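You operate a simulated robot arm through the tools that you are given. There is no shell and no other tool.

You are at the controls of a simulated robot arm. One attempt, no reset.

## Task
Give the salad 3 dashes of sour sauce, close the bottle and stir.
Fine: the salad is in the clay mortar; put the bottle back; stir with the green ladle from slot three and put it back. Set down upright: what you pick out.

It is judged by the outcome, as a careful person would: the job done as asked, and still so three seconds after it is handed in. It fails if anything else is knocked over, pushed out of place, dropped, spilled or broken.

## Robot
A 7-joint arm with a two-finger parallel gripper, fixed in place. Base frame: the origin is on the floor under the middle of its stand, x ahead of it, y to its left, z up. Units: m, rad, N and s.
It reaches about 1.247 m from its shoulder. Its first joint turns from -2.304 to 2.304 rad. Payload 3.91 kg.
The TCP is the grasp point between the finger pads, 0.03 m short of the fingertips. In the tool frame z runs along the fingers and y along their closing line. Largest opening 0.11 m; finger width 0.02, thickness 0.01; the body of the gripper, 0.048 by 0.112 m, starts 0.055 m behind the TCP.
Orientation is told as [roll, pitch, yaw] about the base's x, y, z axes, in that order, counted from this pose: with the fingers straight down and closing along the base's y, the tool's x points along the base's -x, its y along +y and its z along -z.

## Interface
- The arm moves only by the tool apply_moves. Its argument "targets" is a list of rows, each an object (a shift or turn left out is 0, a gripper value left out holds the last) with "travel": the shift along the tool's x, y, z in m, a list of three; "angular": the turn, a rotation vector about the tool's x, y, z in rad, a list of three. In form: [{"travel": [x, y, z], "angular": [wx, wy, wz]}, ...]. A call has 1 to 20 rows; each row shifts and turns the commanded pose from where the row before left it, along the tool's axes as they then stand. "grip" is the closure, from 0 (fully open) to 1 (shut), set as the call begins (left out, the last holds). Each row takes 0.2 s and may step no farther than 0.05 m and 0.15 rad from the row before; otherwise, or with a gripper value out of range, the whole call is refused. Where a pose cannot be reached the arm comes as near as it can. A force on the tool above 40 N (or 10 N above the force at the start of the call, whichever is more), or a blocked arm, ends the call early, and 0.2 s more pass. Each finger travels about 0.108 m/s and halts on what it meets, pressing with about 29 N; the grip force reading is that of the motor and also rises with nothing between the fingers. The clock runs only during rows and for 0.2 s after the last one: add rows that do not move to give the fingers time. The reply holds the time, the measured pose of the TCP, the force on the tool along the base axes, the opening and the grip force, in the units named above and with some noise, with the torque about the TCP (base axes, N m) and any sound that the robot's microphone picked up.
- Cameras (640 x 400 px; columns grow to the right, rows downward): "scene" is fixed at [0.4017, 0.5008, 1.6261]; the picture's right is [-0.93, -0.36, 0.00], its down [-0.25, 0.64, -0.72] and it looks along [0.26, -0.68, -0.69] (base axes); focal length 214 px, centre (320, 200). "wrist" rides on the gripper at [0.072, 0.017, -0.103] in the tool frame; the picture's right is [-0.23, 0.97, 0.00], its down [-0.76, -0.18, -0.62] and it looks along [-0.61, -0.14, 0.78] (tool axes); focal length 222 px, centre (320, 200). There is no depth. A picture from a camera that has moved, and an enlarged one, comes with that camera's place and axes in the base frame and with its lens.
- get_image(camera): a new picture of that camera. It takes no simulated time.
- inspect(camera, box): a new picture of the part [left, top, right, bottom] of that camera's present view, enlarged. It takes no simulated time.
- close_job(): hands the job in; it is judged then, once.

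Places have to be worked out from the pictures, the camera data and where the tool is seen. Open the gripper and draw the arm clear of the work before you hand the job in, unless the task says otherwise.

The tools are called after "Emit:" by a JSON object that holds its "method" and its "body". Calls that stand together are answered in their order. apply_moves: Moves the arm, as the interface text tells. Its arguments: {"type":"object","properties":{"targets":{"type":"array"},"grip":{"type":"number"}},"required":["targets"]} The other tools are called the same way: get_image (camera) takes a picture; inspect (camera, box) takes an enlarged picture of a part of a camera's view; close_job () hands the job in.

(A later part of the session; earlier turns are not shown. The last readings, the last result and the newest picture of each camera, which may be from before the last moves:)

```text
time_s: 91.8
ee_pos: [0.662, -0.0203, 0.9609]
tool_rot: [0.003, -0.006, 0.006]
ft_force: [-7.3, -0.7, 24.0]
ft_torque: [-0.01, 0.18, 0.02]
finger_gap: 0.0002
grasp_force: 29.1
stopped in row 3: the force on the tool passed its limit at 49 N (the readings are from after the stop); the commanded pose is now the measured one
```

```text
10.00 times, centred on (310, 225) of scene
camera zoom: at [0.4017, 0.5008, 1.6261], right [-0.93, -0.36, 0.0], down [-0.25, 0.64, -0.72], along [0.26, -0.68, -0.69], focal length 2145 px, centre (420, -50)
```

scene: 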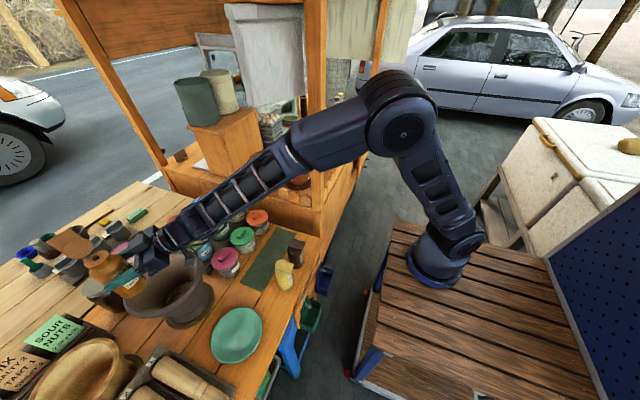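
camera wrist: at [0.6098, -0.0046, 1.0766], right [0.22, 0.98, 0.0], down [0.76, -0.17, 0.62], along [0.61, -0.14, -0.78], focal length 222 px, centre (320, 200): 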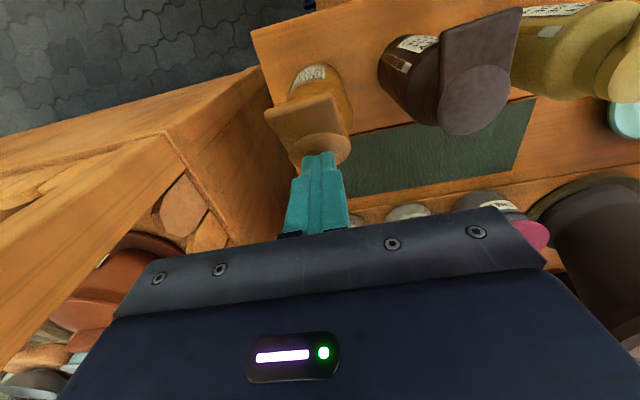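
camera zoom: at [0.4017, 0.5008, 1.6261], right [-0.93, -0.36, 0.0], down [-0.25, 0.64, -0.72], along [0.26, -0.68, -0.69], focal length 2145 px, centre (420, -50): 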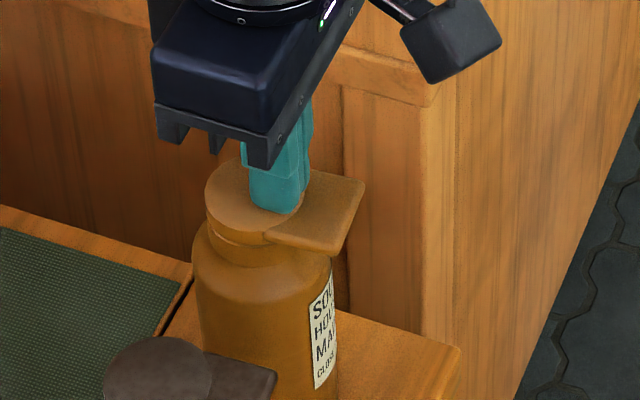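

The lid is seated firmly; the press was stopped by the force limit. I lift off and inspect whether it is fully closed and the bottle undisturbed.

Emit:
{"method": "apply_moves", "body": {"targets": [{"travel": [0, 0, -0.01]}, {"travel": [0, 0, -0.04]}, {"travel": [0, 0, -0.045]}, {"travel": [0, 0, -0.045]}]}}

Emit:
{"method": "inspect", "body": {"camera": "scene", "box": [285, 205, 335, 245]}}

Emit:
{"method": "get_image", "body": {"camera": "wrist"}}

Emit:
{"method": "inspect", "body": {"camera": "scene", "box": [230, 190, 350, 300]}}

```text
time_s: 92.8
ee_pos: [0.6645, -0.0227, 1.1032]
tool_rot: [0.002, -0.005, 0.005]
ft_force: [0.0, 0.8, 0.6]
ft_torque: [0.04, 0.01, 0.02]
finger_gap: 0.0003
grasp_force: 29.0
```

```text
10.00 times, centred on (310, 225) of scene
camera zoom: at [0.4017, 0.5008, 1.6261], right [-0.93, -0.36, 0.0], down [-0.25, 0.64, -0.72], along [0.26, -0.68, -0.69], focal length 2145 px, centre (420, -50)
```

zoom: 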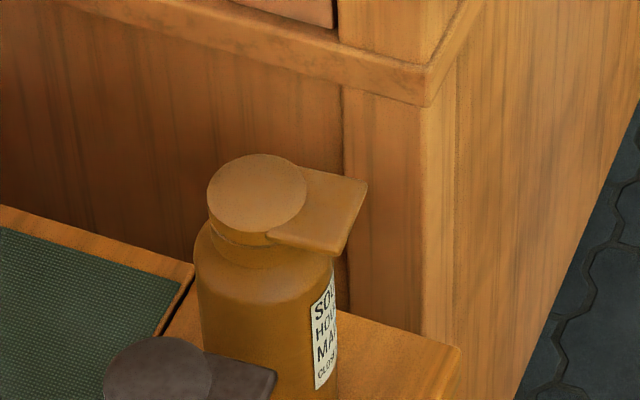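

```text
taken
camera wrist: at [0.5907, -0.0056, 1.2054], right [0.22, 0.98, 0.0], down [0.76, -0.17, 0.63], along [0.61, -0.14, -0.78], focal length 222 px, centre (320, 200)
```

wrist: 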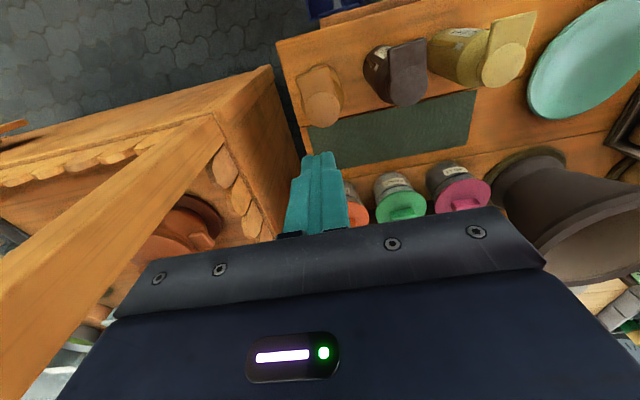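

```text
3.64 times, centred on (290, 245) of scene
camera zoom: at [0.4017, 0.5008, 1.6261], right [-0.93, -0.36, 0.0], down [-0.25, 0.64, -0.72], along [0.26, -0.68, -0.69], focal length 780 px, centre (429, 36)
```

zoom: 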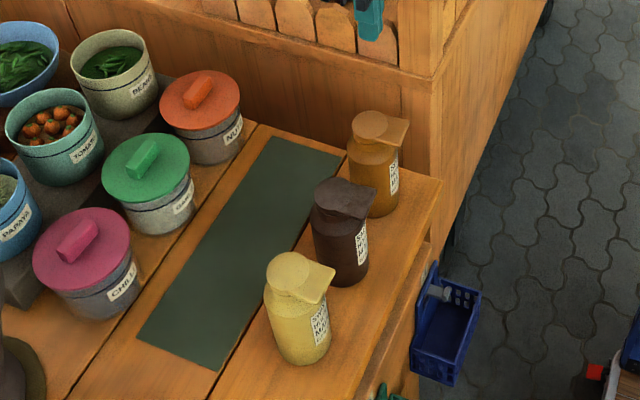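

The bottle is back where it started (same pixel within half a pixel) and the lid looks closed. I verify the lid seam at high zoom.

Emit:
{"method": "inspect", "body": {"camera": "scene", "box": [295, 215, 320, 235]}}

Emit:
{"method": "inspect", "body": {"camera": "wrist", "box": [280, 40, 420, 140]}}

```text
16.00 times, centred on (308, 225) of scene
camera zoom: at [0.4017, 0.5008, 1.6261], right [-0.93, -0.36, 0.0], down [-0.25, 0.64, -0.72], along [0.26, -0.68, -0.69], focal length 3432 px, centre (520, -200)
```

zoom: 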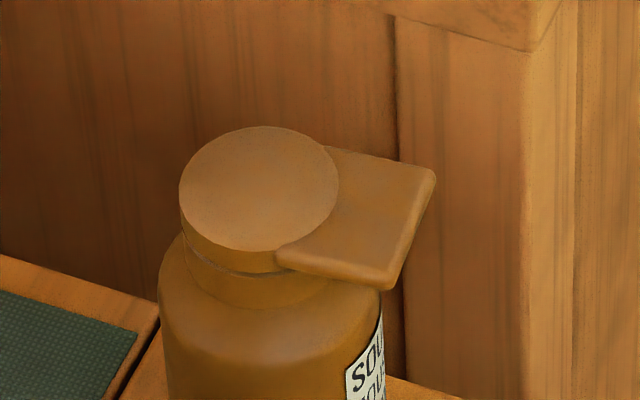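

```text
4.00 times, centred on (350, 90) of wrist
camera zoom: at [0.5907, -0.0056, 1.2054], right [0.22, 0.98, 0.0], down [0.76, -0.17, 0.63], along [0.61, -0.14, -0.78], focal length 888 px, centre (200, 640)
```

zoom: 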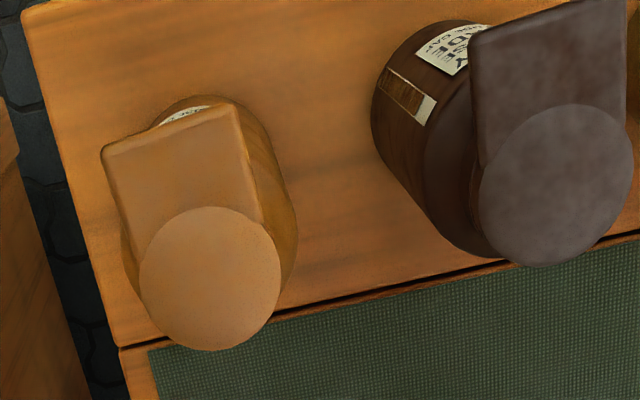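

The cap is closed flush. Now for the ladle: I move over toward the rack with the gripper open to get a close view of slot 3.

Emit:
{"method": "apply_moves", "body": {"targets": [{"travel": [0.01, 0.0452, -0.003]}, {"travel": [0.01, 0.0452, -0.003]}, {"travel": [0.01, 0.0452, -0.003]}, {"travel": [0.01, 0.0452, -0.003]}, {"travel": [0.01, 0.0452, -0.003]}, {"travel": [0.01, 0.0452, -0.003]}, {"travel": [0.01, 0.0452, -0.003]}, {"travel": [0.01, 0.0452, -0.003]}, {"travel": [0.01, 0.0452, -0.003]}, {"travel": [0.01, 0.0452, -0.003]}, {"travel": [0.01, 0.0452, -0.003]}, {"travel": [0.01, 0.0452, -0.003]}, {"travel": [0.01, 0.0452, -0.003]}, {"travel": [0.01, 0.0452, -0.003]}, {"travel": [0.01, 0.0452, -0.003]}, {}], "grip": 0}}

Emit:
{"method": "get_image", "body": {"camera": "wrist"}}

Emit:
{"method": "get_image", "body": {"camera": "scene"}}

```text
time_s: 96.2
ee_pos: [0.5074, 0.6567, 1.1444]
tool_rot: [0.002, -0.003, 0.005]
ft_force: [0.3, 0.2, 0.2]
ft_torque: [0.03, -0.03, 0.01]
finger_gap: 0.1099
grasp_force: 0.1
```

```text
taken
camera wrist: at [0.4344, 0.6726, 1.2469], right [0.22, 0.97, 0.0], down [0.76, -0.17, 0.63], along [0.61, -0.14, -0.78], focal length 222 px, centre (320, 200)
```

wrist: 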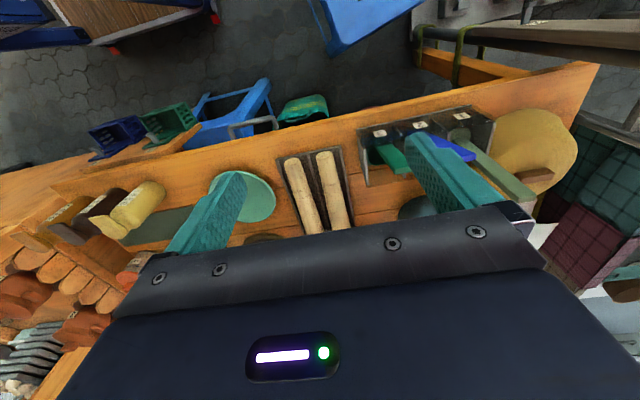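

```text
taken
```

scene: 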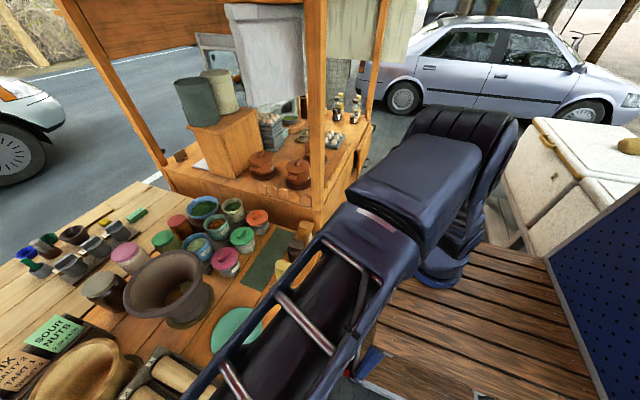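

Emit:
{"method": "apply_moves", "body": {"targets": [{"travel": [0.005, 0.045, 0.01]}, {"travel": [0.005, 0.045, 0.01]}, {}]}}

Emit:
{"method": "get_image", "body": {"camera": "wrist"}}

Emit:
{"method": "inspect", "body": {"camera": "wrist", "box": [250, 80, 410, 200]}}

```text
time_s: 97.0
ee_pos: [0.4993, 0.7472, 1.1273]
tool_rot: [0.002, -0.003, 0.007]
ft_force: [0.7, 0.6, 0.7]
ft_torque: [0.03, 0.01, -0.01]
finger_gap: 0.1101
grasp_force: 0.1
```

```text
taken
camera wrist: at [0.4258, 0.7627, 1.2305], right [0.22, 0.98, 0.0], down [0.76, -0.17, 0.63], along [0.61, -0.14, -0.78], focal length 222 px, centre (320, 200)
```

wrist: 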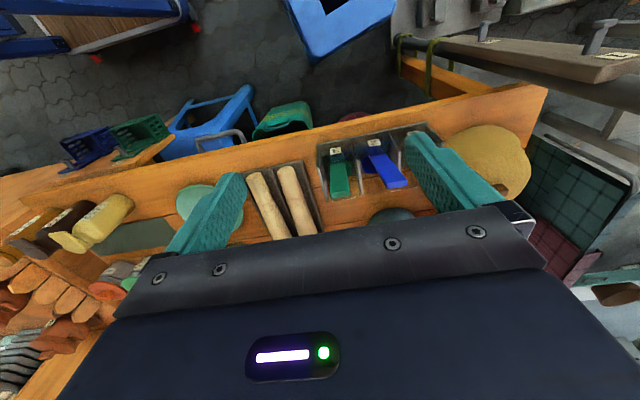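

```text
3.33 times, centred on (330, 140) of wrist
camera zoom: at [0.4258, 0.7627, 1.2305], right [0.22, 0.98, 0.0], down [0.76, -0.17, 0.63], along [0.61, -0.14, -0.78], focal length 740 px, centre (287, 400)
```

zoom: 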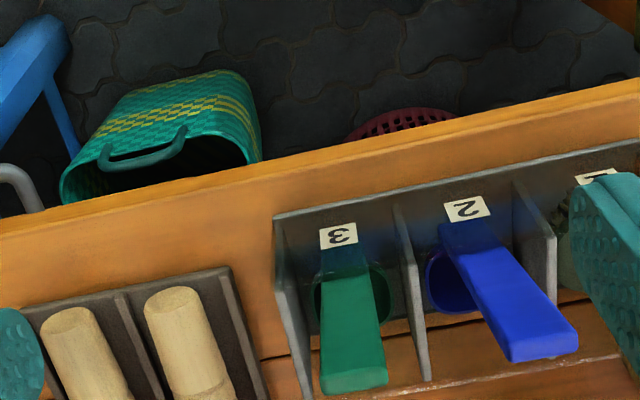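

The green handle's top end is at about (0.611, 0.750, 0.991), and comparing views it seems to lean back toward the robot. I'll look at the rack from the side to measure the lean and the rack's shape.

Emit:
{"method": "apply_moves", "body": {"targets": [{"travel": [-0.02, -0.0394, 0.0054]}, {"travel": [-0.02, -0.0394, 0.0054]}, {"travel": [-0.02, -0.0394, 0.0054]}, {"travel": [-0.02, -0.0394, 0.0054]}, {"travel": [-0.02, -0.0394, 0.0054]}, {"angular": [0, 0, -0.1428]}, {"angular": [0, 0, -0.1428]}, {"angular": [0, 0, -0.1428]}, {"angular": [0, 0, -0.1428]}, {"angular": [0, 0, -0.1428]}, {"angular": [0, 0, -0.1428]}, {"angular": [0, 0, -0.1428]}, {"angular": [0, 0, -0.1428]}, {"angular": [0, 0, -0.1428]}, {"angular": [0, 0, -0.1428]}, {"angular": [0, 0, -0.1428]}, {"angular": [0, -0.15, 0]}, {"angular": [0, -0.15, 0]}, {"angular": [0, -0.15, 0]}]}}

Emit:
{"method": "get_image", "body": {"camera": "wrist"}}

```text
time_s: 101.0
ee_pos: [0.5977, 0.5498, 1.0988]
tool_rot: [-0.005, -0.454, 1.578]
ft_force: [-1.0, -0.4, 0.4]
ft_torque: [-0.05, -0.04, -0.07]
finger_gap: 0.1098
grasp_force: 0.1
```

```text
taken
camera wrist: at [0.581, 0.4393, 1.1593], right [-0.98, 0.2, 0.1], down [0.17, 0.41, 0.89], along [0.14, 0.89, -0.44], focal length 222 px, centre (320, 200)
```

wrist: 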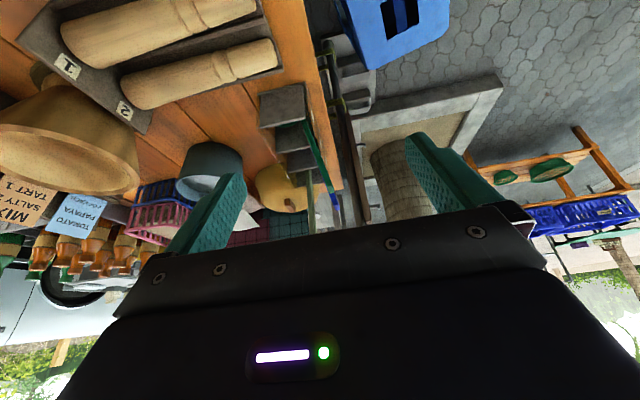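

Emit:
{"method": "inspect", "body": {"camera": "wrist", "box": [240, 70, 370, 220]}}

Emit:
{"method": "inspect", "body": {"camera": "wrist", "box": [250, 75, 350, 145]}}

```text
2.67 times, centred on (305, 145) of wrist
camera zoom: at [0.581, 0.4393, 1.1593], right [-0.98, 0.2, 0.1], down [0.17, 0.41, 0.89], along [0.14, 0.89, -0.44], focal length 592 px, centre (360, 347)
```

zoom: 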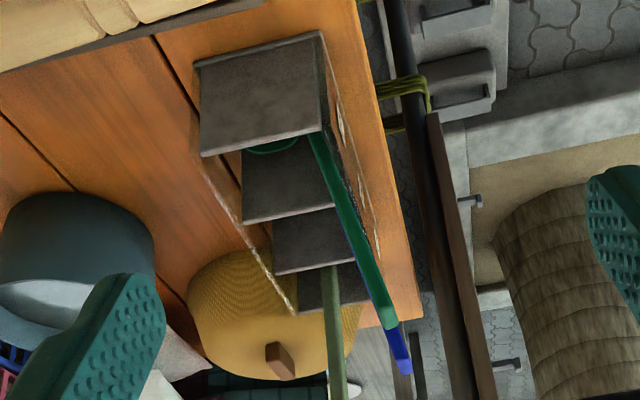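

```text
5.71 times, centred on (300, 110) of wrist
camera zoom: at [0.581, 0.4393, 1.1593], right [-0.98, 0.2, 0.1], down [0.17, 0.41, 0.89], along [0.14, 0.89, -0.44], focal length 1269 px, centre (434, 714)
```

zoom: 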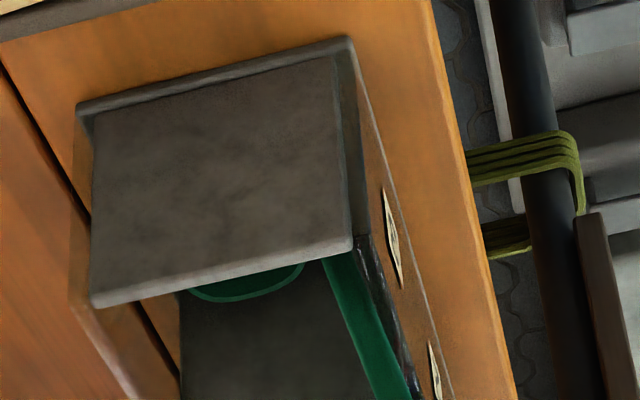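

The handle leans about 13° toward the robot, with the bowl deep in the slot. Before taking it, I want to see straight into the mortar to plan the stirring, so I move above it.

Emit:
{"method": "apply_moves", "body": {"targets": [{"angular": [0, 0.15, 0]}, {"angular": [0, 0.15, 0]}, {"angular": [0, 0.15, 0]}, {"travel": [0.0278, -0.0369, -0.0168]}, {"travel": [0.0278, -0.0369, -0.0168]}, {"travel": [0.0278, -0.0369, -0.0168]}, {"travel": [0.0278, -0.0369, -0.0168]}, {"travel": [0.0278, -0.0369, -0.0168]}, {"travel": [0.0278, -0.0369, -0.0168]}, {"travel": [0.0278, -0.0369, -0.0168]}, {"travel": [0.0278, -0.0369, -0.0168]}, {"travel": [0.0278, -0.0369, -0.0168]}, {}]}}

Emit:
{"method": "get_image", "body": {"camera": "wrist"}}

Emit:
{"method": "inspect", "body": {"camera": "wrist", "box": [220, 20, 420, 200]}}

```text
time_s: 103.8
ee_pos: [0.9284, 0.3008, 1.2533]
tool_rot: [-0.004, -0.003, 1.575]
ft_force: [-0.4, -0.4, 0.6]
ft_torque: [0.03, 0.0, 0.02]
finger_gap: 0.1101
grasp_force: 0.1
```

```text
taken
camera wrist: at [0.9109, 0.2269, 1.3555], right [-0.98, 0.22, 0.0], down [0.17, 0.76, 0.62], along [0.14, 0.61, -0.78], focal length 222 px, centre (320, 200)
```

wrist: 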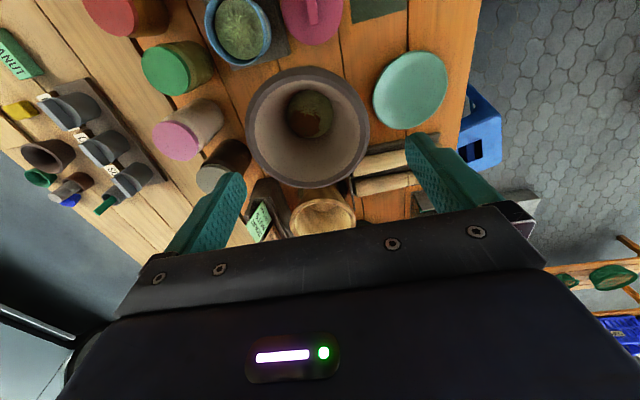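

```text
2.22 times, centred on (320, 110) of wrist
camera zoom: at [0.9109, 0.2269, 1.3555], right [-0.98, 0.22, 0.0], down [0.17, 0.76, 0.62], along [0.14, 0.61, -0.78], focal length 494 px, centre (320, 400)
```

zoom: 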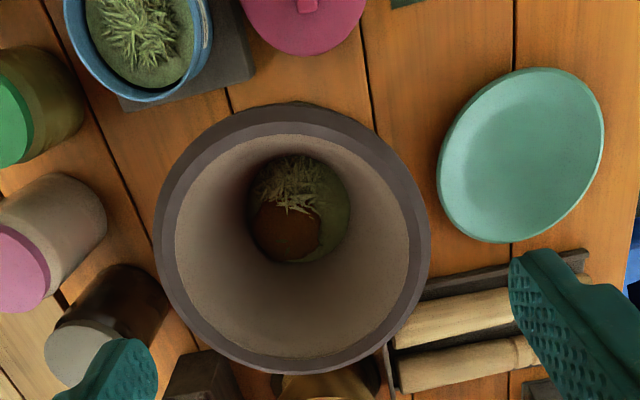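

A clear view: mortar axis about (0.963, 0.376), rim radius about 0.104, salad disc about 5 cm in radius. I zoom into it.

Emit:
{"method": "inspect", "body": {"camera": "wrist", "box": [275, 75, 345, 145]}}

```text
5.71 times, centred on (310, 110) of wrist
camera zoom: at [0.9109, 0.2269, 1.3555], right [-0.98, 0.22, 0.0], down [0.17, 0.76, 0.62], along [0.14, 0.61, -0.78], focal length 1269 px, centre (377, 714)
```

zoom: 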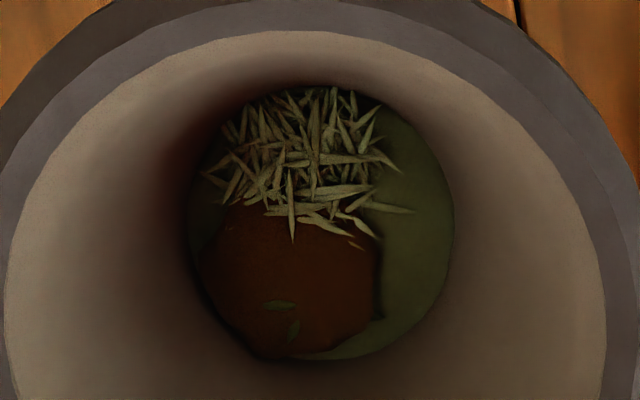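

I can see the sauce pool and the shredded salad at roughly z 0.86. Now I go fetch the ladle: yaw back to 0 first, then travel to above slot 3.

Emit:
{"method": "apply_moves", "body": {"targets": [{"angular": [0, 0, 0.1432]}, {"angular": [0, 0, 0.1432]}, {"angular": [0, 0, 0.1432]}, {"angular": [0, 0, 0.1432]}, {"angular": [0, 0, 0.1432]}, {"angular": [0, 0, 0.1432]}, {"angular": [0, 0, 0.1432]}, {"angular": [0, 0, 0.1432]}, {"angular": [0, 0, 0.1432]}, {"angular": [0, 0, 0.1432]}, {"angular": [0, 0, 0.1432]}, {}]}}

Emit:
{"method": "apply_moves", "body": {"targets": [{"travel": [0.0273, 0.0374, 0.0085]}, {"travel": [0.0273, 0.0374, 0.0085]}, {"travel": [0.0273, 0.0374, 0.0085]}, {"travel": [0.0273, 0.0374, 0.0085]}, {"travel": [0.0273, 0.0374, 0.0085]}, {"travel": [0.0273, 0.0374, 0.0085]}, {"travel": [0.0273, 0.0374, 0.0085]}, {"travel": [0.0273, 0.0374, 0.0085]}, {"travel": [0.0273, 0.0374, 0.0085]}, {"travel": [0.0273, 0.0374, 0.0085]}, {"travel": [0.0273, 0.0374, 0.0085]}, {"travel": [0.0273, 0.0374, 0.0085]}, {}]}}

```text
time_s: 106.4
ee_pos: [0.9319, 0.3013, 1.2506]
tool_rot: [0.002, -0.002, 0.0]
ft_force: [0.2, -1.1, -1.1]
ft_torque: [0.02, -0.02, 0.0]
finger_gap: 0.11
grasp_force: 0.0
```

```text
time_s: 109.2
ee_pos: [0.6047, 0.749, 1.1479]
tool_rot: [0.002, -0.003, 0.002]
ft_force: [0.4, -0.7, 0.6]
ft_torque: [0.0, -0.03, -0.02]
finger_gap: 0.11
grasp_force: 0.2
```

Above slot 3 with the tool vertical. I set the 13° pitch to match the handle, narrow the opening to 7 cm and go down to just above the handle's top, then check alignment.

Emit:
{"method": "apply_moves", "body": {"targets": [{"angular": [0, -0.1135, 0]}, {"angular": [0, -0.1135, 0]}, {"travel": [0.0097, 0.0003, 0.0314]}, {"travel": [0.0097, 0.0003, 0.0314]}, {"travel": [0.0097, 0.0003, 0.0314]}, {}], "grip": 0.364}}

Emit:
{"method": "get_image", "body": {"camera": "wrist"}}

Emit:
{"method": "inspect", "body": {"camera": "wrist", "box": [230, 80, 430, 220]}}

```text
time_s: 110.6
ee_pos: [0.5992, 0.7507, 1.0497]
tool_rot: [0.001, -0.23, 0.002]
ft_force: [0.4, 0.0, -0.2]
ft_torque: [0.04, -0.01, 0.05]
finger_gap: 0.0699
grasp_force: 0.0
```

```text
taken
camera wrist: at [0.5035, 0.7677, 1.1331], right [0.22, 0.97, 0.05], down [0.6, -0.18, 0.78], along [0.77, -0.14, -0.62], focal length 222 px, centre (320, 200)
```

wrist: 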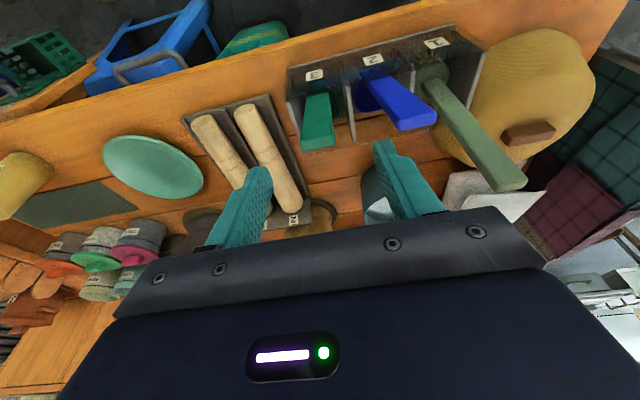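

```text
2.86 times, centred on (330, 150) of wrist
camera zoom: at [0.5035, 0.7677, 1.1331], right [0.22, 0.97, 0.05], down [0.6, -0.18, 0.78], along [0.77, -0.14, -0.62], focal length 635 px, centre (291, 343)
```

zoom: 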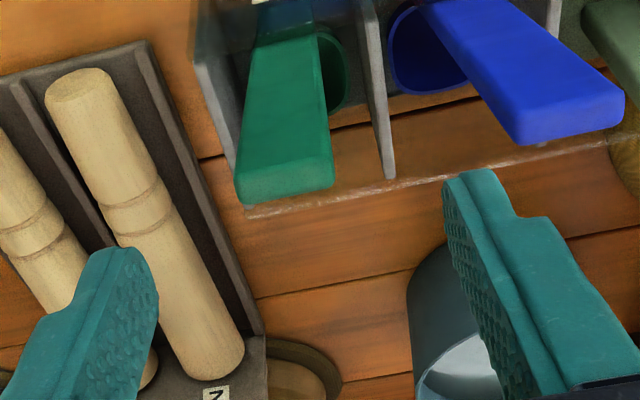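

The handle lines up with the tool axis within about 1.5 mm, in both position and lean. I advance 7.8 cm along it so the pads straddle the top of the handle.

Emit:
{"method": "apply_moves", "body": {"targets": [{"travel": [0, -0.001, 0.026]}, {"travel": [0, 0, 0.026]}, {"travel": [0, 0, 0.026]}, {}]}}

Emit:
{"method": "get_image", "body": {"camera": "wrist"}}

Emit:
{"method": "inspect", "body": {"camera": "wrist", "box": [230, 80, 430, 220]}}

```text
time_s: 111.6
ee_pos: [0.6148, 0.7502, 0.9755]
tool_rot: [0.002, -0.23, 0.001]
ft_force: [0.1, 0.1, 0.1]
ft_torque: [0.01, -0.03, 0.0]
finger_gap: 0.0698
grasp_force: 0.1
```

```text
taken
camera wrist: at [0.5201, 0.7661, 1.0581], right [0.22, 0.97, 0.05], down [0.6, -0.18, 0.78], along [0.77, -0.14, -0.62], focal length 222 px, centre (320, 200)
```

wrist: 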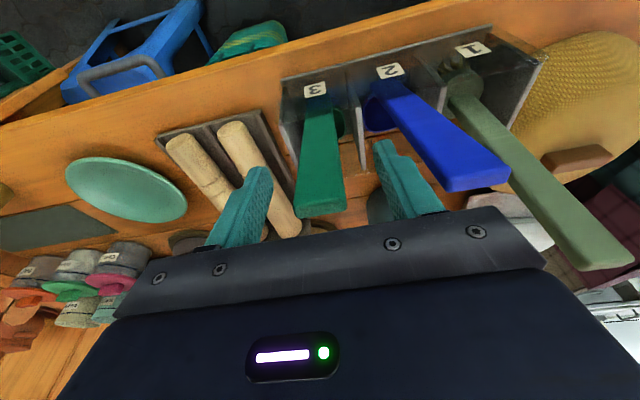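

```text
2.86 times, centred on (330, 150) of wrist
camera zoom: at [0.5201, 0.7661, 1.0581], right [0.22, 0.97, 0.05], down [0.6, -0.18, 0.78], along [0.77, -0.14, -0.62], focal length 635 px, centre (291, 343)
```

zoom: 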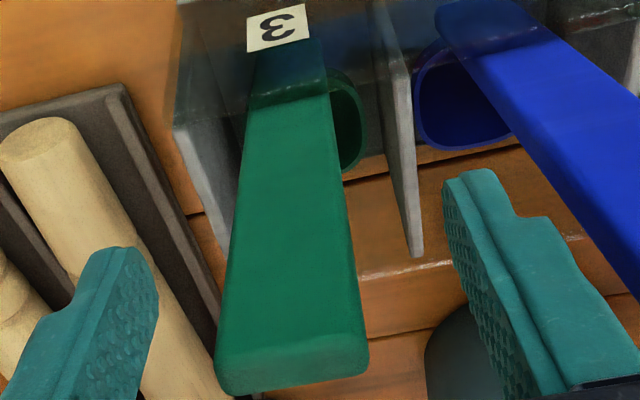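

The handle sits centred between the pads. I close on it.

Emit:
{"method": "apply_moves", "body": {"targets": [{}, {}, {}], "grip": 1}}

Emit:
{"method": "get_image", "body": {"camera": "wrist"}}

```text
time_s: 112.4
ee_pos: [0.6151, 0.7504, 0.9759]
tool_rot: [0.002, -0.231, 0.002]
ft_force: [0.9, -0.1, 0.3]
ft_torque: [0.03, 0.02, -0.02]
finger_gap: 0.0272
grasp_force: 28.6
```

```text
taken
camera wrist: at [0.52, 0.7661, 1.0582], right [0.22, 0.97, 0.05], down [0.6, -0.18, 0.78], along [0.77, -0.14, -0.62], focal length 222 px, centre (320, 200)
```

wrist: 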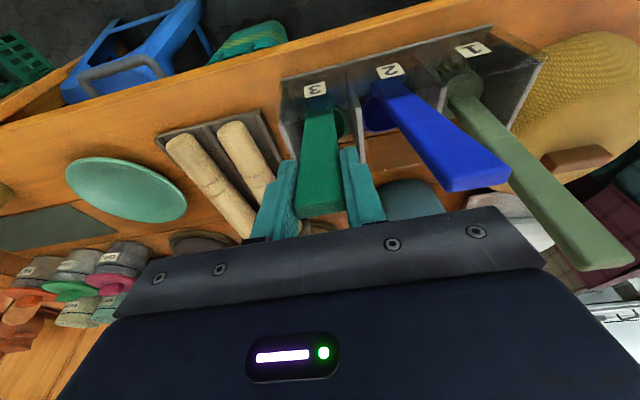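

Gripped at 27 mm. I lift straight up slowly first, then check that only this ladle moves.

Emit:
{"method": "apply_moves", "body": {"targets": [{"travel": [-0.0023, 0, -0.0097]}, {"travel": [-0.0046, 0, -0.0195]}, {"travel": [-0.0068, 0, -0.0292]}, {}]}}

Emit:
{"method": "get_image", "body": {"camera": "wrist"}}

```text
time_s: 113.4
ee_pos: [0.6144, 0.7494, 1.0346]
tool_rot: [0.002, -0.231, 0.002]
ft_force: [0.4, -0.5, 0.4]
ft_torque: [-0.02, 0.06, 0.0]
finger_gap: 0.0275
grasp_force: 28.7
```

```text
taken
camera wrist: at [0.5205, 0.766, 1.1171], right [0.22, 0.97, 0.05], down [0.6, -0.18, 0.78], along [0.77, -0.14, -0.62], focal length 222 px, centre (320, 200)
```

wrist: 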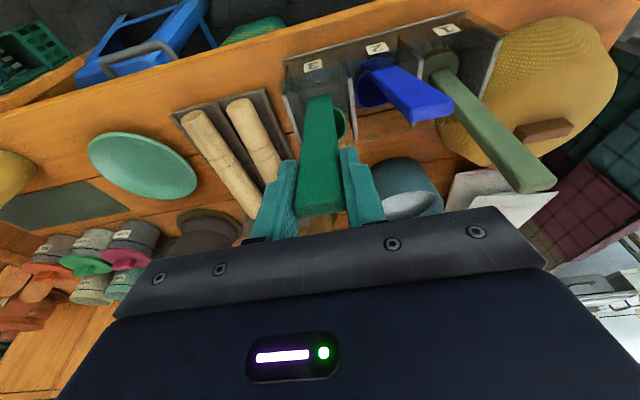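

The ladle lifts cleanly. I raise it 13 cm more and look at its shape.

Emit:
{"method": "apply_moves", "body": {"targets": [{"travel": [-0.0091, 0, -0.039]}, {"travel": [-0.0091, 0, -0.039]}, {"travel": [-0.0091, 0, -0.039]}, {}]}}

Emit:
{"method": "inspect", "body": {"camera": "wrist", "box": [220, 60, 420, 220]}}

Emit:
{"method": "get_image", "body": {"camera": "scene"}}

```text
time_s: 114.4
ee_pos: [0.6154, 0.7496, 1.1524]
tool_rot: [0.0, -0.231, 0.001]
ft_force: [1.0, 0.7, -0.7]
ft_torque: [-0.03, 0.01, 0.0]
finger_gap: 0.0274
grasp_force: 28.8
```

```text
2.50 times, centred on (320, 140) of wrist
camera zoom: at [0.5204, 0.765, 1.2353], right [0.22, 0.97, 0.05], down [0.6, -0.18, 0.78], along [0.77, -0.14, -0.62], focal length 555 px, centre (320, 350)
```

zoom: 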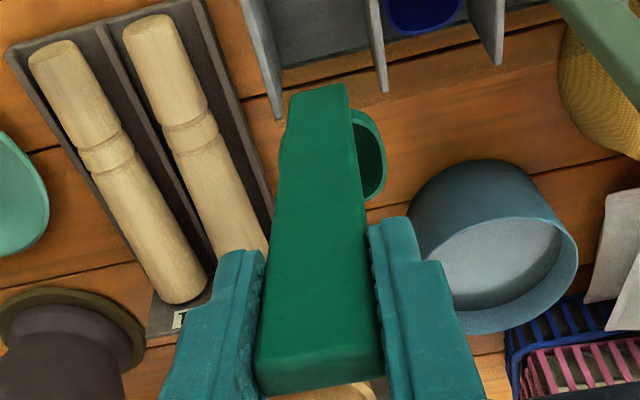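

```text
taken
```

scene: 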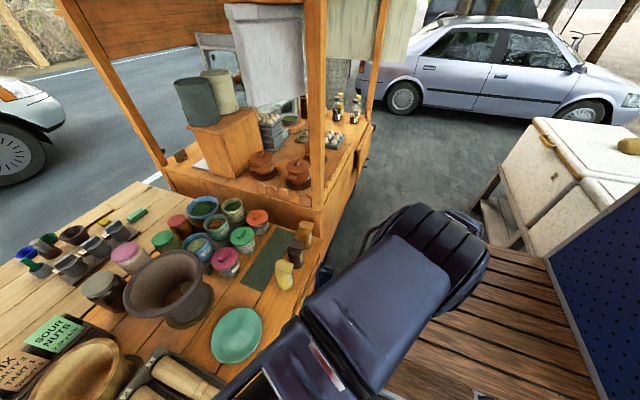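

The ladle is held aligned with the tool; its bowl is about 5 cm ahead of the grip and its bottom about 18.5 cm below. I raise it and carry it over the mortar.

Emit:
{"method": "apply_moves", "body": {"targets": [{"travel": [-0.0115, 0, -0.0486]}, {"travel": [-0.0115, 0, -0.0486]}, {"travel": [-0.0288, -0.0374, 0.0068]}, {"travel": [-0.0288, -0.0374, 0.0068]}, {"travel": [-0.0288, -0.0374, 0.0068]}, {"travel": [-0.0288, -0.0374, 0.0068]}, {"travel": [-0.0288, -0.0374, 0.0068]}, {"travel": [-0.0288, -0.0374, 0.0068]}, {"travel": [-0.0288, -0.0374, 0.0068]}, {"travel": [-0.0288, -0.0374, 0.0068]}, {"travel": [-0.0288, -0.0374, 0.0068]}, {"travel": [-0.0288, -0.0374, 0.0068]}, {}]}}

Emit:
{"method": "get_image", "body": {"camera": "wrist"}}

Emit:
{"method": "inspect", "body": {"camera": "scene", "box": [80, 190, 240, 320]}}

```text
time_s: 117.2
ee_pos: [0.91, 0.3765, 1.2538]
tool_rot: [0.001, -0.23, 0.001]
ft_force: [0.2, -0.8, -0.2]
ft_torque: [-0.04, 0.05, -0.02]
finger_gap: 0.0274
grasp_force: 28.5
```

```text
taken
camera wrist: at [0.8156, 0.3926, 1.3367], right [0.22, 0.97, 0.05], down [0.6, -0.18, 0.78], along [0.77, -0.14, -0.62], focal length 222 px, centre (320, 200)
```

wrist: 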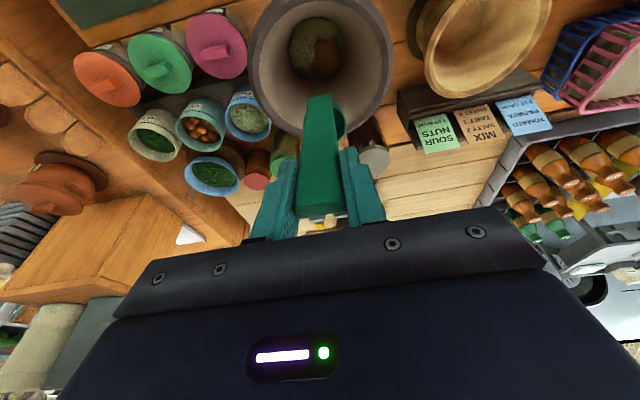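

```text
3.08 times, centred on (160, 255) of scene
camera zoom: at [0.4017, 0.5008, 1.6261], right [-0.93, -0.36, 0.0], down [-0.25, 0.64, -0.72], along [0.26, -0.68, -0.69], focal length 660 px, centre (812, 31)
```

zoom: 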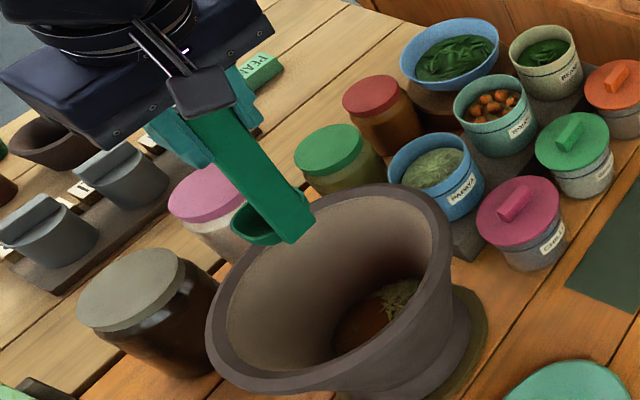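

The ladle hangs over the mortar. I zoom both cameras to pin down where its bowl is.

Emit:
{"method": "inspect", "body": {"camera": "scene", "box": [110, 220, 170, 275]}}

Emit:
{"method": "inspect", "body": {"camera": "wrist", "box": [270, 60, 380, 170]}}

```text
7.27 times, centred on (140, 248) of scene
camera zoom: at [0.4017, 0.5008, 1.6261], right [-0.93, -0.36, 0.0], down [-0.25, 0.64, -0.72], along [0.26, -0.68, -0.69], focal length 1560 px, centre (1629, -146)
```

zoom: 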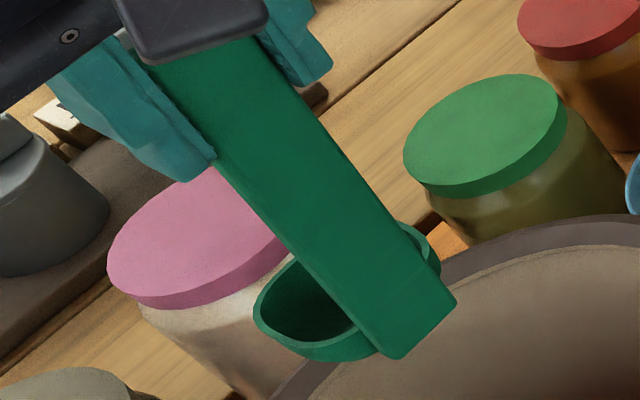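

```text
3.64 times, centred on (325, 115) of wrist
camera zoom: at [0.8156, 0.3926, 1.3367], right [0.22, 0.97, 0.05], down [0.6, -0.18, 0.78], along [0.77, -0.14, -0.62], focal length 808 px, centre (302, 509)
```

zoom: 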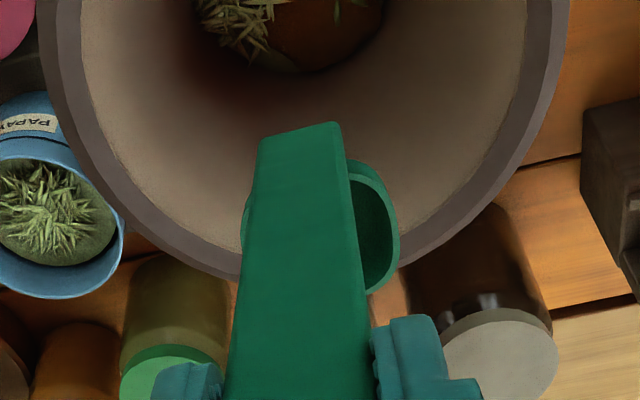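

Triangulation puts the bowl's centre at (0.963, 0.379), right over the mortar's axis, and the ladle bottom about 18 cm below the TCP. I lower it into the mortar, stopping about 3 cm above the salad.

Emit:
{"method": "apply_moves", "body": {"targets": [{"travel": [0.01026, -0.0007, 0.0438]}, {"travel": [0.01026, -0.0007, 0.0438]}, {"travel": [0.01026, -0.0007, 0.0438]}, {"travel": [0.01026, -0.0007, 0.0438]}, {}]}}

Emit:
{"method": "inspect", "body": {"camera": "scene", "box": [110, 210, 230, 320]}}

Emit:
{"method": "get_image", "body": {"camera": "wrist"}}

```text
time_s: 118.4
ee_pos: [0.9116, 0.3726, 1.0747]
tool_rot: [0.002, -0.23, 0.003]
ft_force: [-0.3, 0.4, -1.5]
ft_torque: [0.0, 0.03, -0.01]
finger_gap: 0.0275
grasp_force: 28.9
```

```text
3.64 times, centred on (170, 265) of scene
camera zoom: at [0.4017, 0.5008, 1.6261], right [-0.93, -0.36, 0.0], down [-0.25, 0.64, -0.72], along [0.26, -0.68, -0.69], focal length 780 px, centre (866, -36)
```

zoom: 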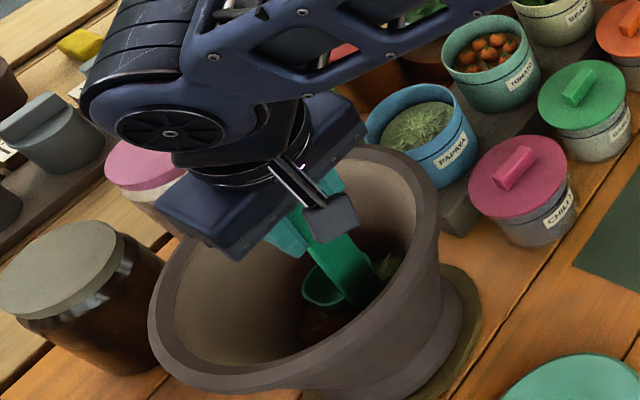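

```text
taken
camera wrist: at [0.8157, 0.388, 1.157], right [0.22, 0.97, 0.05], down [0.6, -0.18, 0.78], along [0.77, -0.14, -0.62], focal length 222 px, centre (320, 200)
```

wrist: 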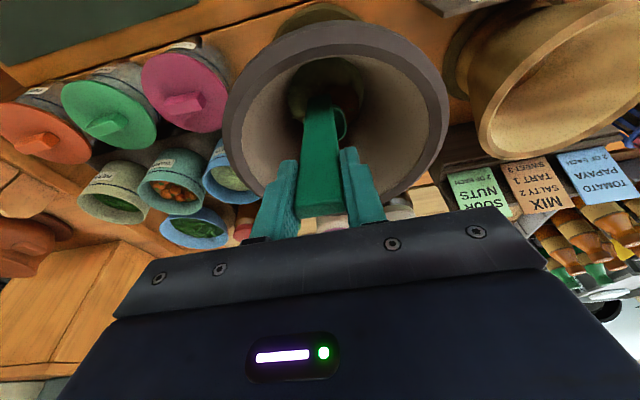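

Inside the mortar with no contact. I descend slowly, watching for force.

Emit:
{"method": "apply_moves", "body": {"targets": [{"travel": [0.0023, 0, 0.0097]}, {"travel": [0.0014, 0, 0.0058]}, {}]}}

Emit:
{"method": "inspect", "body": {"camera": "wrist", "box": [270, 50, 380, 150]}}

```text
time_s: 119.2
ee_pos: [0.9122, 0.3722, 1.0593]
tool_rot: [0.0, -0.232, 0.0]
ft_force: [-1.0, -0.3, -0.3]
ft_torque: [-0.04, 0.02, 0.02]
finger_gap: 0.0274
grasp_force: 28.7
```

```text
4.00 times, centred on (325, 100) of wrist
camera zoom: at [0.8169, 0.3889, 1.1412], right [0.22, 0.97, 0.05], down [0.6, -0.18, 0.78], along [0.77, -0.14, -0.62], focal length 888 px, centre (300, 600)
```

zoom: 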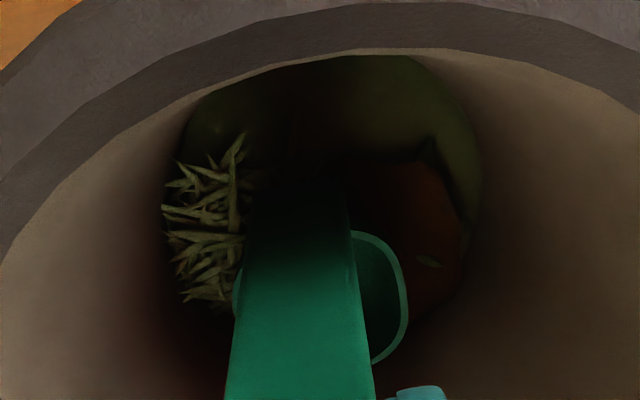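

Emit:
{"method": "apply_moves", "body": {"targets": [{"travel": [0.0014, 0, 0.0058]}, {"travel": [0.0014, 0, 0.0058]}, {}]}}

```text
time_s: 120.0
ee_pos: [0.9111, 0.3733, 1.0463]
tool_rot: [0.002, -0.232, 0.001]
ft_force: [0.5, -0.6, -0.4]
ft_torque: [0.0, 0.0, -0.04]
finger_gap: 0.0274
grasp_force: 29.0
```

No contact yet at ladle bottom ≈ 0.866. I go down in 4 mm steps.

Emit:
{"method": "apply_moves", "body": {"targets": [{"travel": [0.0009, 0, 0.0039]}, {}]}}

Emit:
{"method": "apply_moves", "body": {"targets": [{"travel": [0.0009, 0, 0.0039]}, {}]}}

Emit:
{"method": "inspect", "body": {"camera": "wrist", "box": [270, 50, 380, 150]}}

Emit:
{"method": "inspect", "body": {"camera": "scene", "box": [150, 260, 210, 310]}}

```text
time_s: 120.6
ee_pos: [0.9117, 0.3739, 1.043]
tool_rot: [0.002, -0.23, 0.001]
ft_force: [-1.1, 0.7, -1.3]
ft_torque: [0.0, 0.04, 0.01]
finger_gap: 0.0274
grasp_force: 29.3
```

```text
time_s: 121.2
ee_pos: [0.9116, 0.3741, 1.0384]
tool_rot: [0.001, -0.228, 0.001]
ft_force: [-0.7, 0.6, -0.5]
ft_torque: [0.03, 0.02, 0.01]
finger_gap: 0.0272
grasp_force: 29.3
```

```text
4.00 times, centred on (325, 100) of wrist
camera zoom: at [0.8164, 0.3898, 1.1212], right [0.22, 0.97, 0.05], down [0.6, -0.18, 0.78], along [0.77, -0.14, -0.62], focal length 888 px, centre (300, 600)
```

zoom: 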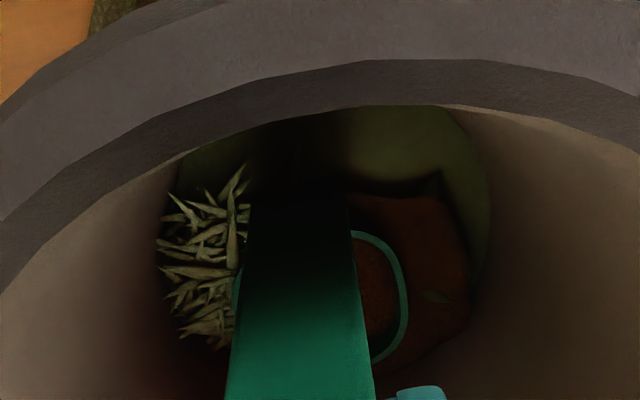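

```text
8.00 times, centred on (180, 285) of scene
camera zoom: at [0.4017, 0.5008, 1.6261], right [-0.93, -0.36, 0.0], down [-0.25, 0.64, -0.72], along [0.26, -0.68, -0.69], focal length 1716 px, centre (1440, -480)
```

zoom: 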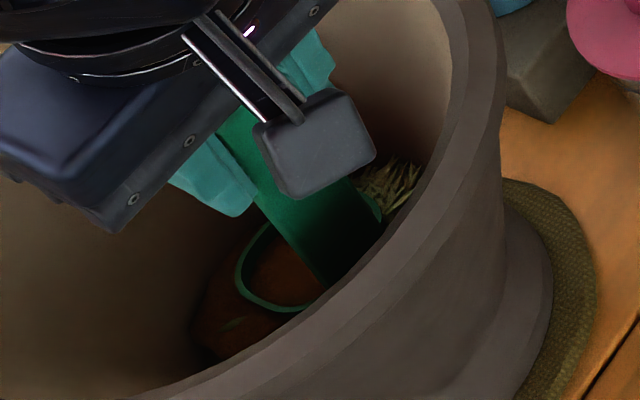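

The bowl is immersed: sauce shows inside it and there is no wall contact. I stir one gentle circle of 15 mm radius and watch the forces.

Emit:
{"method": "apply_moves", "body": {"targets": [{"travel": [-0.0146, 0, 0.0034]}, {"travel": [0.002, 0.0075, -0.0005]}, {"travel": [0.0053, 0.0055, -0.0013]}, {"travel": [0.0073, 0.002, -0.0017]}, {"travel": [0.0073, -0.002, -0.0017]}, {"travel": [0.0053, -0.0055, -0.0013]}, {"travel": [0.002, -0.0075, -0.0005]}, {"travel": [-0.002, -0.0075, 0.0005]}, {"travel": [-0.0053, -0.0055, 0.0013]}, {"travel": [-0.0073, -0.002, 0.0017]}, {"travel": [-0.0073, 0.002, 0.0017]}, {"travel": [-0.0053, 0.0055, 0.0013]}, {"travel": [-0.002, 0.0075, 0.0005]}]}}

Emit:
{"method": "inspect", "body": {"camera": "wrist", "box": [270, 50, 380, 150]}}

Emit:
{"method": "inspect", "body": {"camera": "scene", "box": [150, 260, 210, 310]}}

```text
time_s: 124.0
ee_pos: [0.9247, 0.3739, 1.0375]
tool_rot: [0.001, -0.231, 0.001]
ft_force: [1.2, 0.3, -0.4]
ft_torque: [0.0, 0.02, -0.02]
finger_gap: 0.0275
grasp_force: 29.2
```

```text
4.00 times, centred on (325, 100) of wrist
camera zoom: at [0.8307, 0.3902, 1.1202], right [0.22, 0.97, 0.05], down [0.6, -0.18, 0.78], along [0.77, -0.14, -0.62], focal length 888 px, centre (300, 600)
```

zoom: 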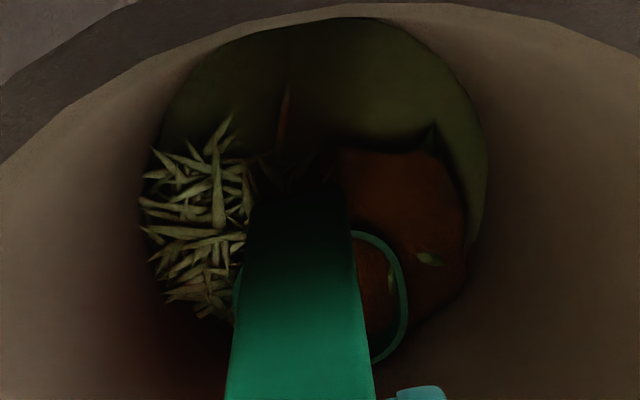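

```text
8.00 times, centred on (180, 285) of scene
camera zoom: at [0.4017, 0.5008, 1.6261], right [-0.93, -0.36, 0.0], down [-0.25, 0.64, -0.72], along [0.26, -0.68, -0.69], focal length 1716 px, centre (1440, -480)
```

zoom: 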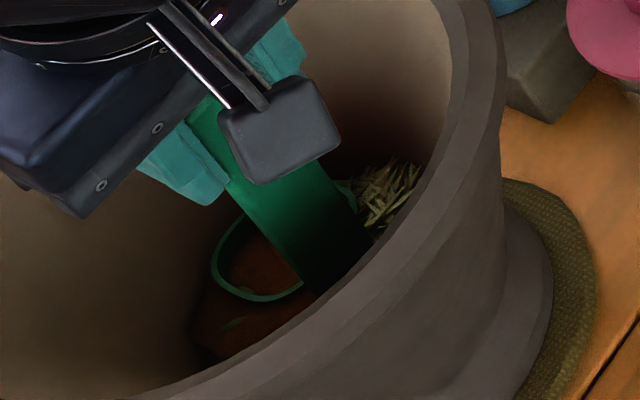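

No visible mixing yet; the salad surface is at about z 0.86, so the bowl is only just dipping in. I return to centre and go deeper in small steps, feeling for the bottom.

Emit:
{"method": "apply_moves", "body": {"targets": [{"travel": [0.0146, 0, -0.0034]}, {"travel": [0.0009, 0, 0.0039]}, {}]}}

Emit:
{"method": "apply_moves", "body": {"targets": [{"travel": [0.0009, 0, 0.0039]}, {}]}}

Emit:
{"method": "apply_moves", "body": {"targets": [{"travel": [0.0009, 0, 0.0039]}, {}]}}

```text
time_s: 124.8
ee_pos: [0.9109, 0.3733, 1.0344]
tool_rot: [0.001, -0.23, 0.001]
ft_force: [-0.6, -0.9, -0.4]
ft_torque: [0.02, 0.05, 0.01]
finger_gap: 0.0273
grasp_force: 28.4
```

```text
time_s: 125.4
ee_pos: [0.9115, 0.375, 1.0299]
tool_rot: [0.002, -0.23, 0.001]
ft_force: [-0.1, 0.2, -0.7]
ft_torque: [0.02, 0.03, -0.02]
finger_gap: 0.0275
grasp_force: 29.1
```

```text
time_s: 126.0
ee_pos: [0.9113, 0.3734, 1.0269]
tool_rot: [0.004, -0.232, 0.003]
ft_force: [-5.8, 0.8, 21.7]
ft_torque: [-0.03, -0.35, -0.01]
finger_gap: 0.0275
grasp_force: 28.6
```

I touched the mortar's bottom (22 N) at TCP z 1.027. I raise 4 mm so the bowl just clears the bottom, then stir two circles here.

Emit:
{"method": "apply_moves", "body": {"targets": [{"travel": [-0.0009, 0, -0.0039]}, {"travel": [-0.0146, 0, 0.0034]}, {"travel": [0.002, 0.0075, -0.0005]}, {"travel": [0.0053, 0.0055, -0.0013]}, {"travel": [0.0073, 0.002, -0.0017]}, {"travel": [0.0073, -0.002, -0.0017]}, {"travel": [0.0053, -0.0055, -0.0013]}, {"travel": [0.002, -0.0075, -0.0005]}, {"travel": [-0.002, -0.0075, 0.0005]}, {"travel": [-0.0053, -0.0055, 0.0013]}, {"travel": [-0.0073, -0.002, 0.0017]}, {"travel": [-0.0073, 0.002, 0.0017]}, {"travel": [-0.0053, 0.0055, 0.0013]}, {"travel": [-0.002, 0.0075, 0.0005]}]}}

Emit:
{"method": "inspect", "body": {"camera": "wrist", "box": [270, 50, 380, 150]}}

Emit:
{"method": "inspect", "body": {"camera": "scene", "box": [150, 260, 210, 310]}}

```text
time_s: 129.0
ee_pos: [0.9262, 0.3736, 1.029]
tool_rot: [0.002, -0.23, 0.0]
ft_force: [-4.6, 0.8, 0.3]
ft_torque: [0.18, 0.65, 0.05]
finger_gap: 0.0273
grasp_force: 28.7
```

```text
4.00 times, centred on (325, 100) of wrist
camera zoom: at [0.8315, 0.3904, 1.1123], right [0.22, 0.97, 0.05], down [0.6, -0.18, 0.78], along [0.77, -0.14, -0.62], focal length 888 px, centre (300, 600)
```

zoom: 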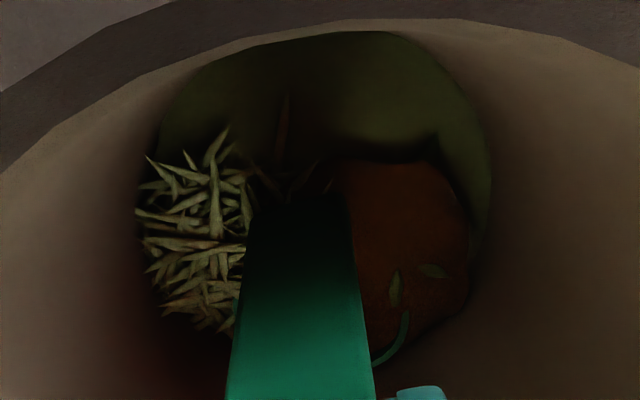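

```text
8.00 times, centred on (180, 285) of scene
camera zoom: at [0.4017, 0.5008, 1.6261], right [-0.93, -0.36, 0.0], down [-0.25, 0.64, -0.72], along [0.26, -0.68, -0.69], focal length 1716 px, centre (1440, -480)
```

zoom: 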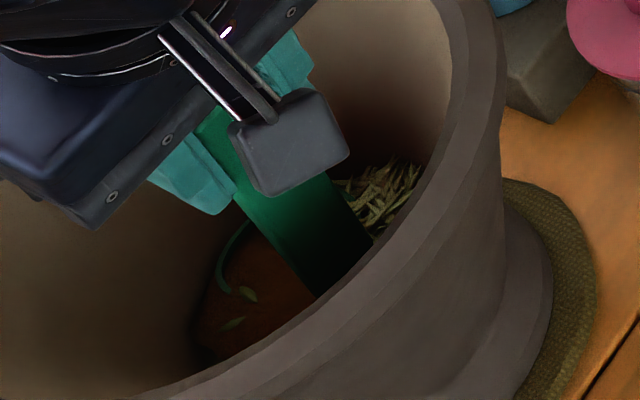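

At this depth the bowl grazes the wall at the +x end (−4.6 N). I tighten the circle to 12 mm, raise 4 mm, and stir two full turns.

Emit:
{"method": "apply_moves", "body": {"targets": [{"travel": [0.004, 0, -0.005]}, {"travel": [0.0034, 0.0085, -0.0008]}, {"travel": [0.0083, 0.0035, -0.0019]}, {"travel": [0.0083, -0.0035, -0.0019]}, {"travel": [0.0034, -0.0085, -0.0008]}, {"travel": [-0.0034, -0.0085, 0.0008]}, {"travel": [-0.0083, -0.0035, 0.0019]}, {"travel": [-0.0083, 0.0035, 0.0019]}, {"travel": [-0.0034, 0.0085, 0.0008]}, {"travel": [0.0034, 0.0085, -0.0008]}, {"travel": [0.0083, 0.0035, -0.0019]}, {"travel": [0.0083, -0.0035, -0.0019]}, {"travel": [0.0034, -0.0085, -0.0008]}, {"travel": [-0.0034, -0.0085, 0.0008]}, {"travel": [-0.0083, -0.0035, 0.0019]}, {"travel": [-0.0083, 0.0035, 0.0019]}, {"travel": [-0.0034, 0.0085, 0.0008]}]}}

Emit:
{"method": "inspect", "body": {"camera": "wrist", "box": [270, 50, 380, 150]}}

Emit:
{"method": "inspect", "body": {"camera": "scene", "box": [150, 260, 210, 310]}}

```text
time_s: 132.6
ee_pos: [0.9198, 0.3746, 1.0342]
tool_rot: [0.001, -0.23, 0.002]
ft_force: [-1.4, -0.1, -0.6]
ft_torque: [0.03, 0.03, 0.0]
finger_gap: 0.0272
grasp_force: 29.0
```

```text
4.00 times, centred on (325, 100) of wrist
camera zoom: at [0.8258, 0.3906, 1.1171], right [0.22, 0.97, 0.05], down [0.6, -0.18, 0.78], along [0.77, -0.14, -0.62], focal length 888 px, centre (300, 600)
```

zoom: 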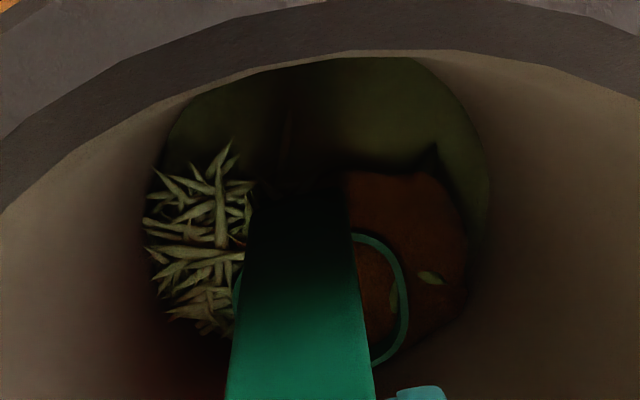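

```text
8.00 times, centred on (180, 285) of scene
camera zoom: at [0.4017, 0.5008, 1.6261], right [-0.93, -0.36, 0.0], down [-0.25, 0.64, -0.72], along [0.26, -0.68, -0.69], focal length 1716 px, centre (1440, -480)
```

zoom: 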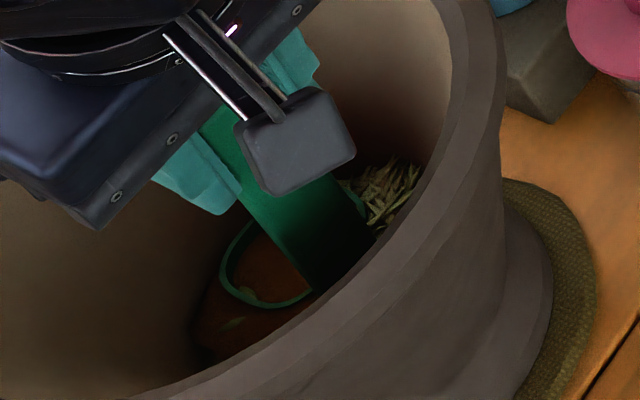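

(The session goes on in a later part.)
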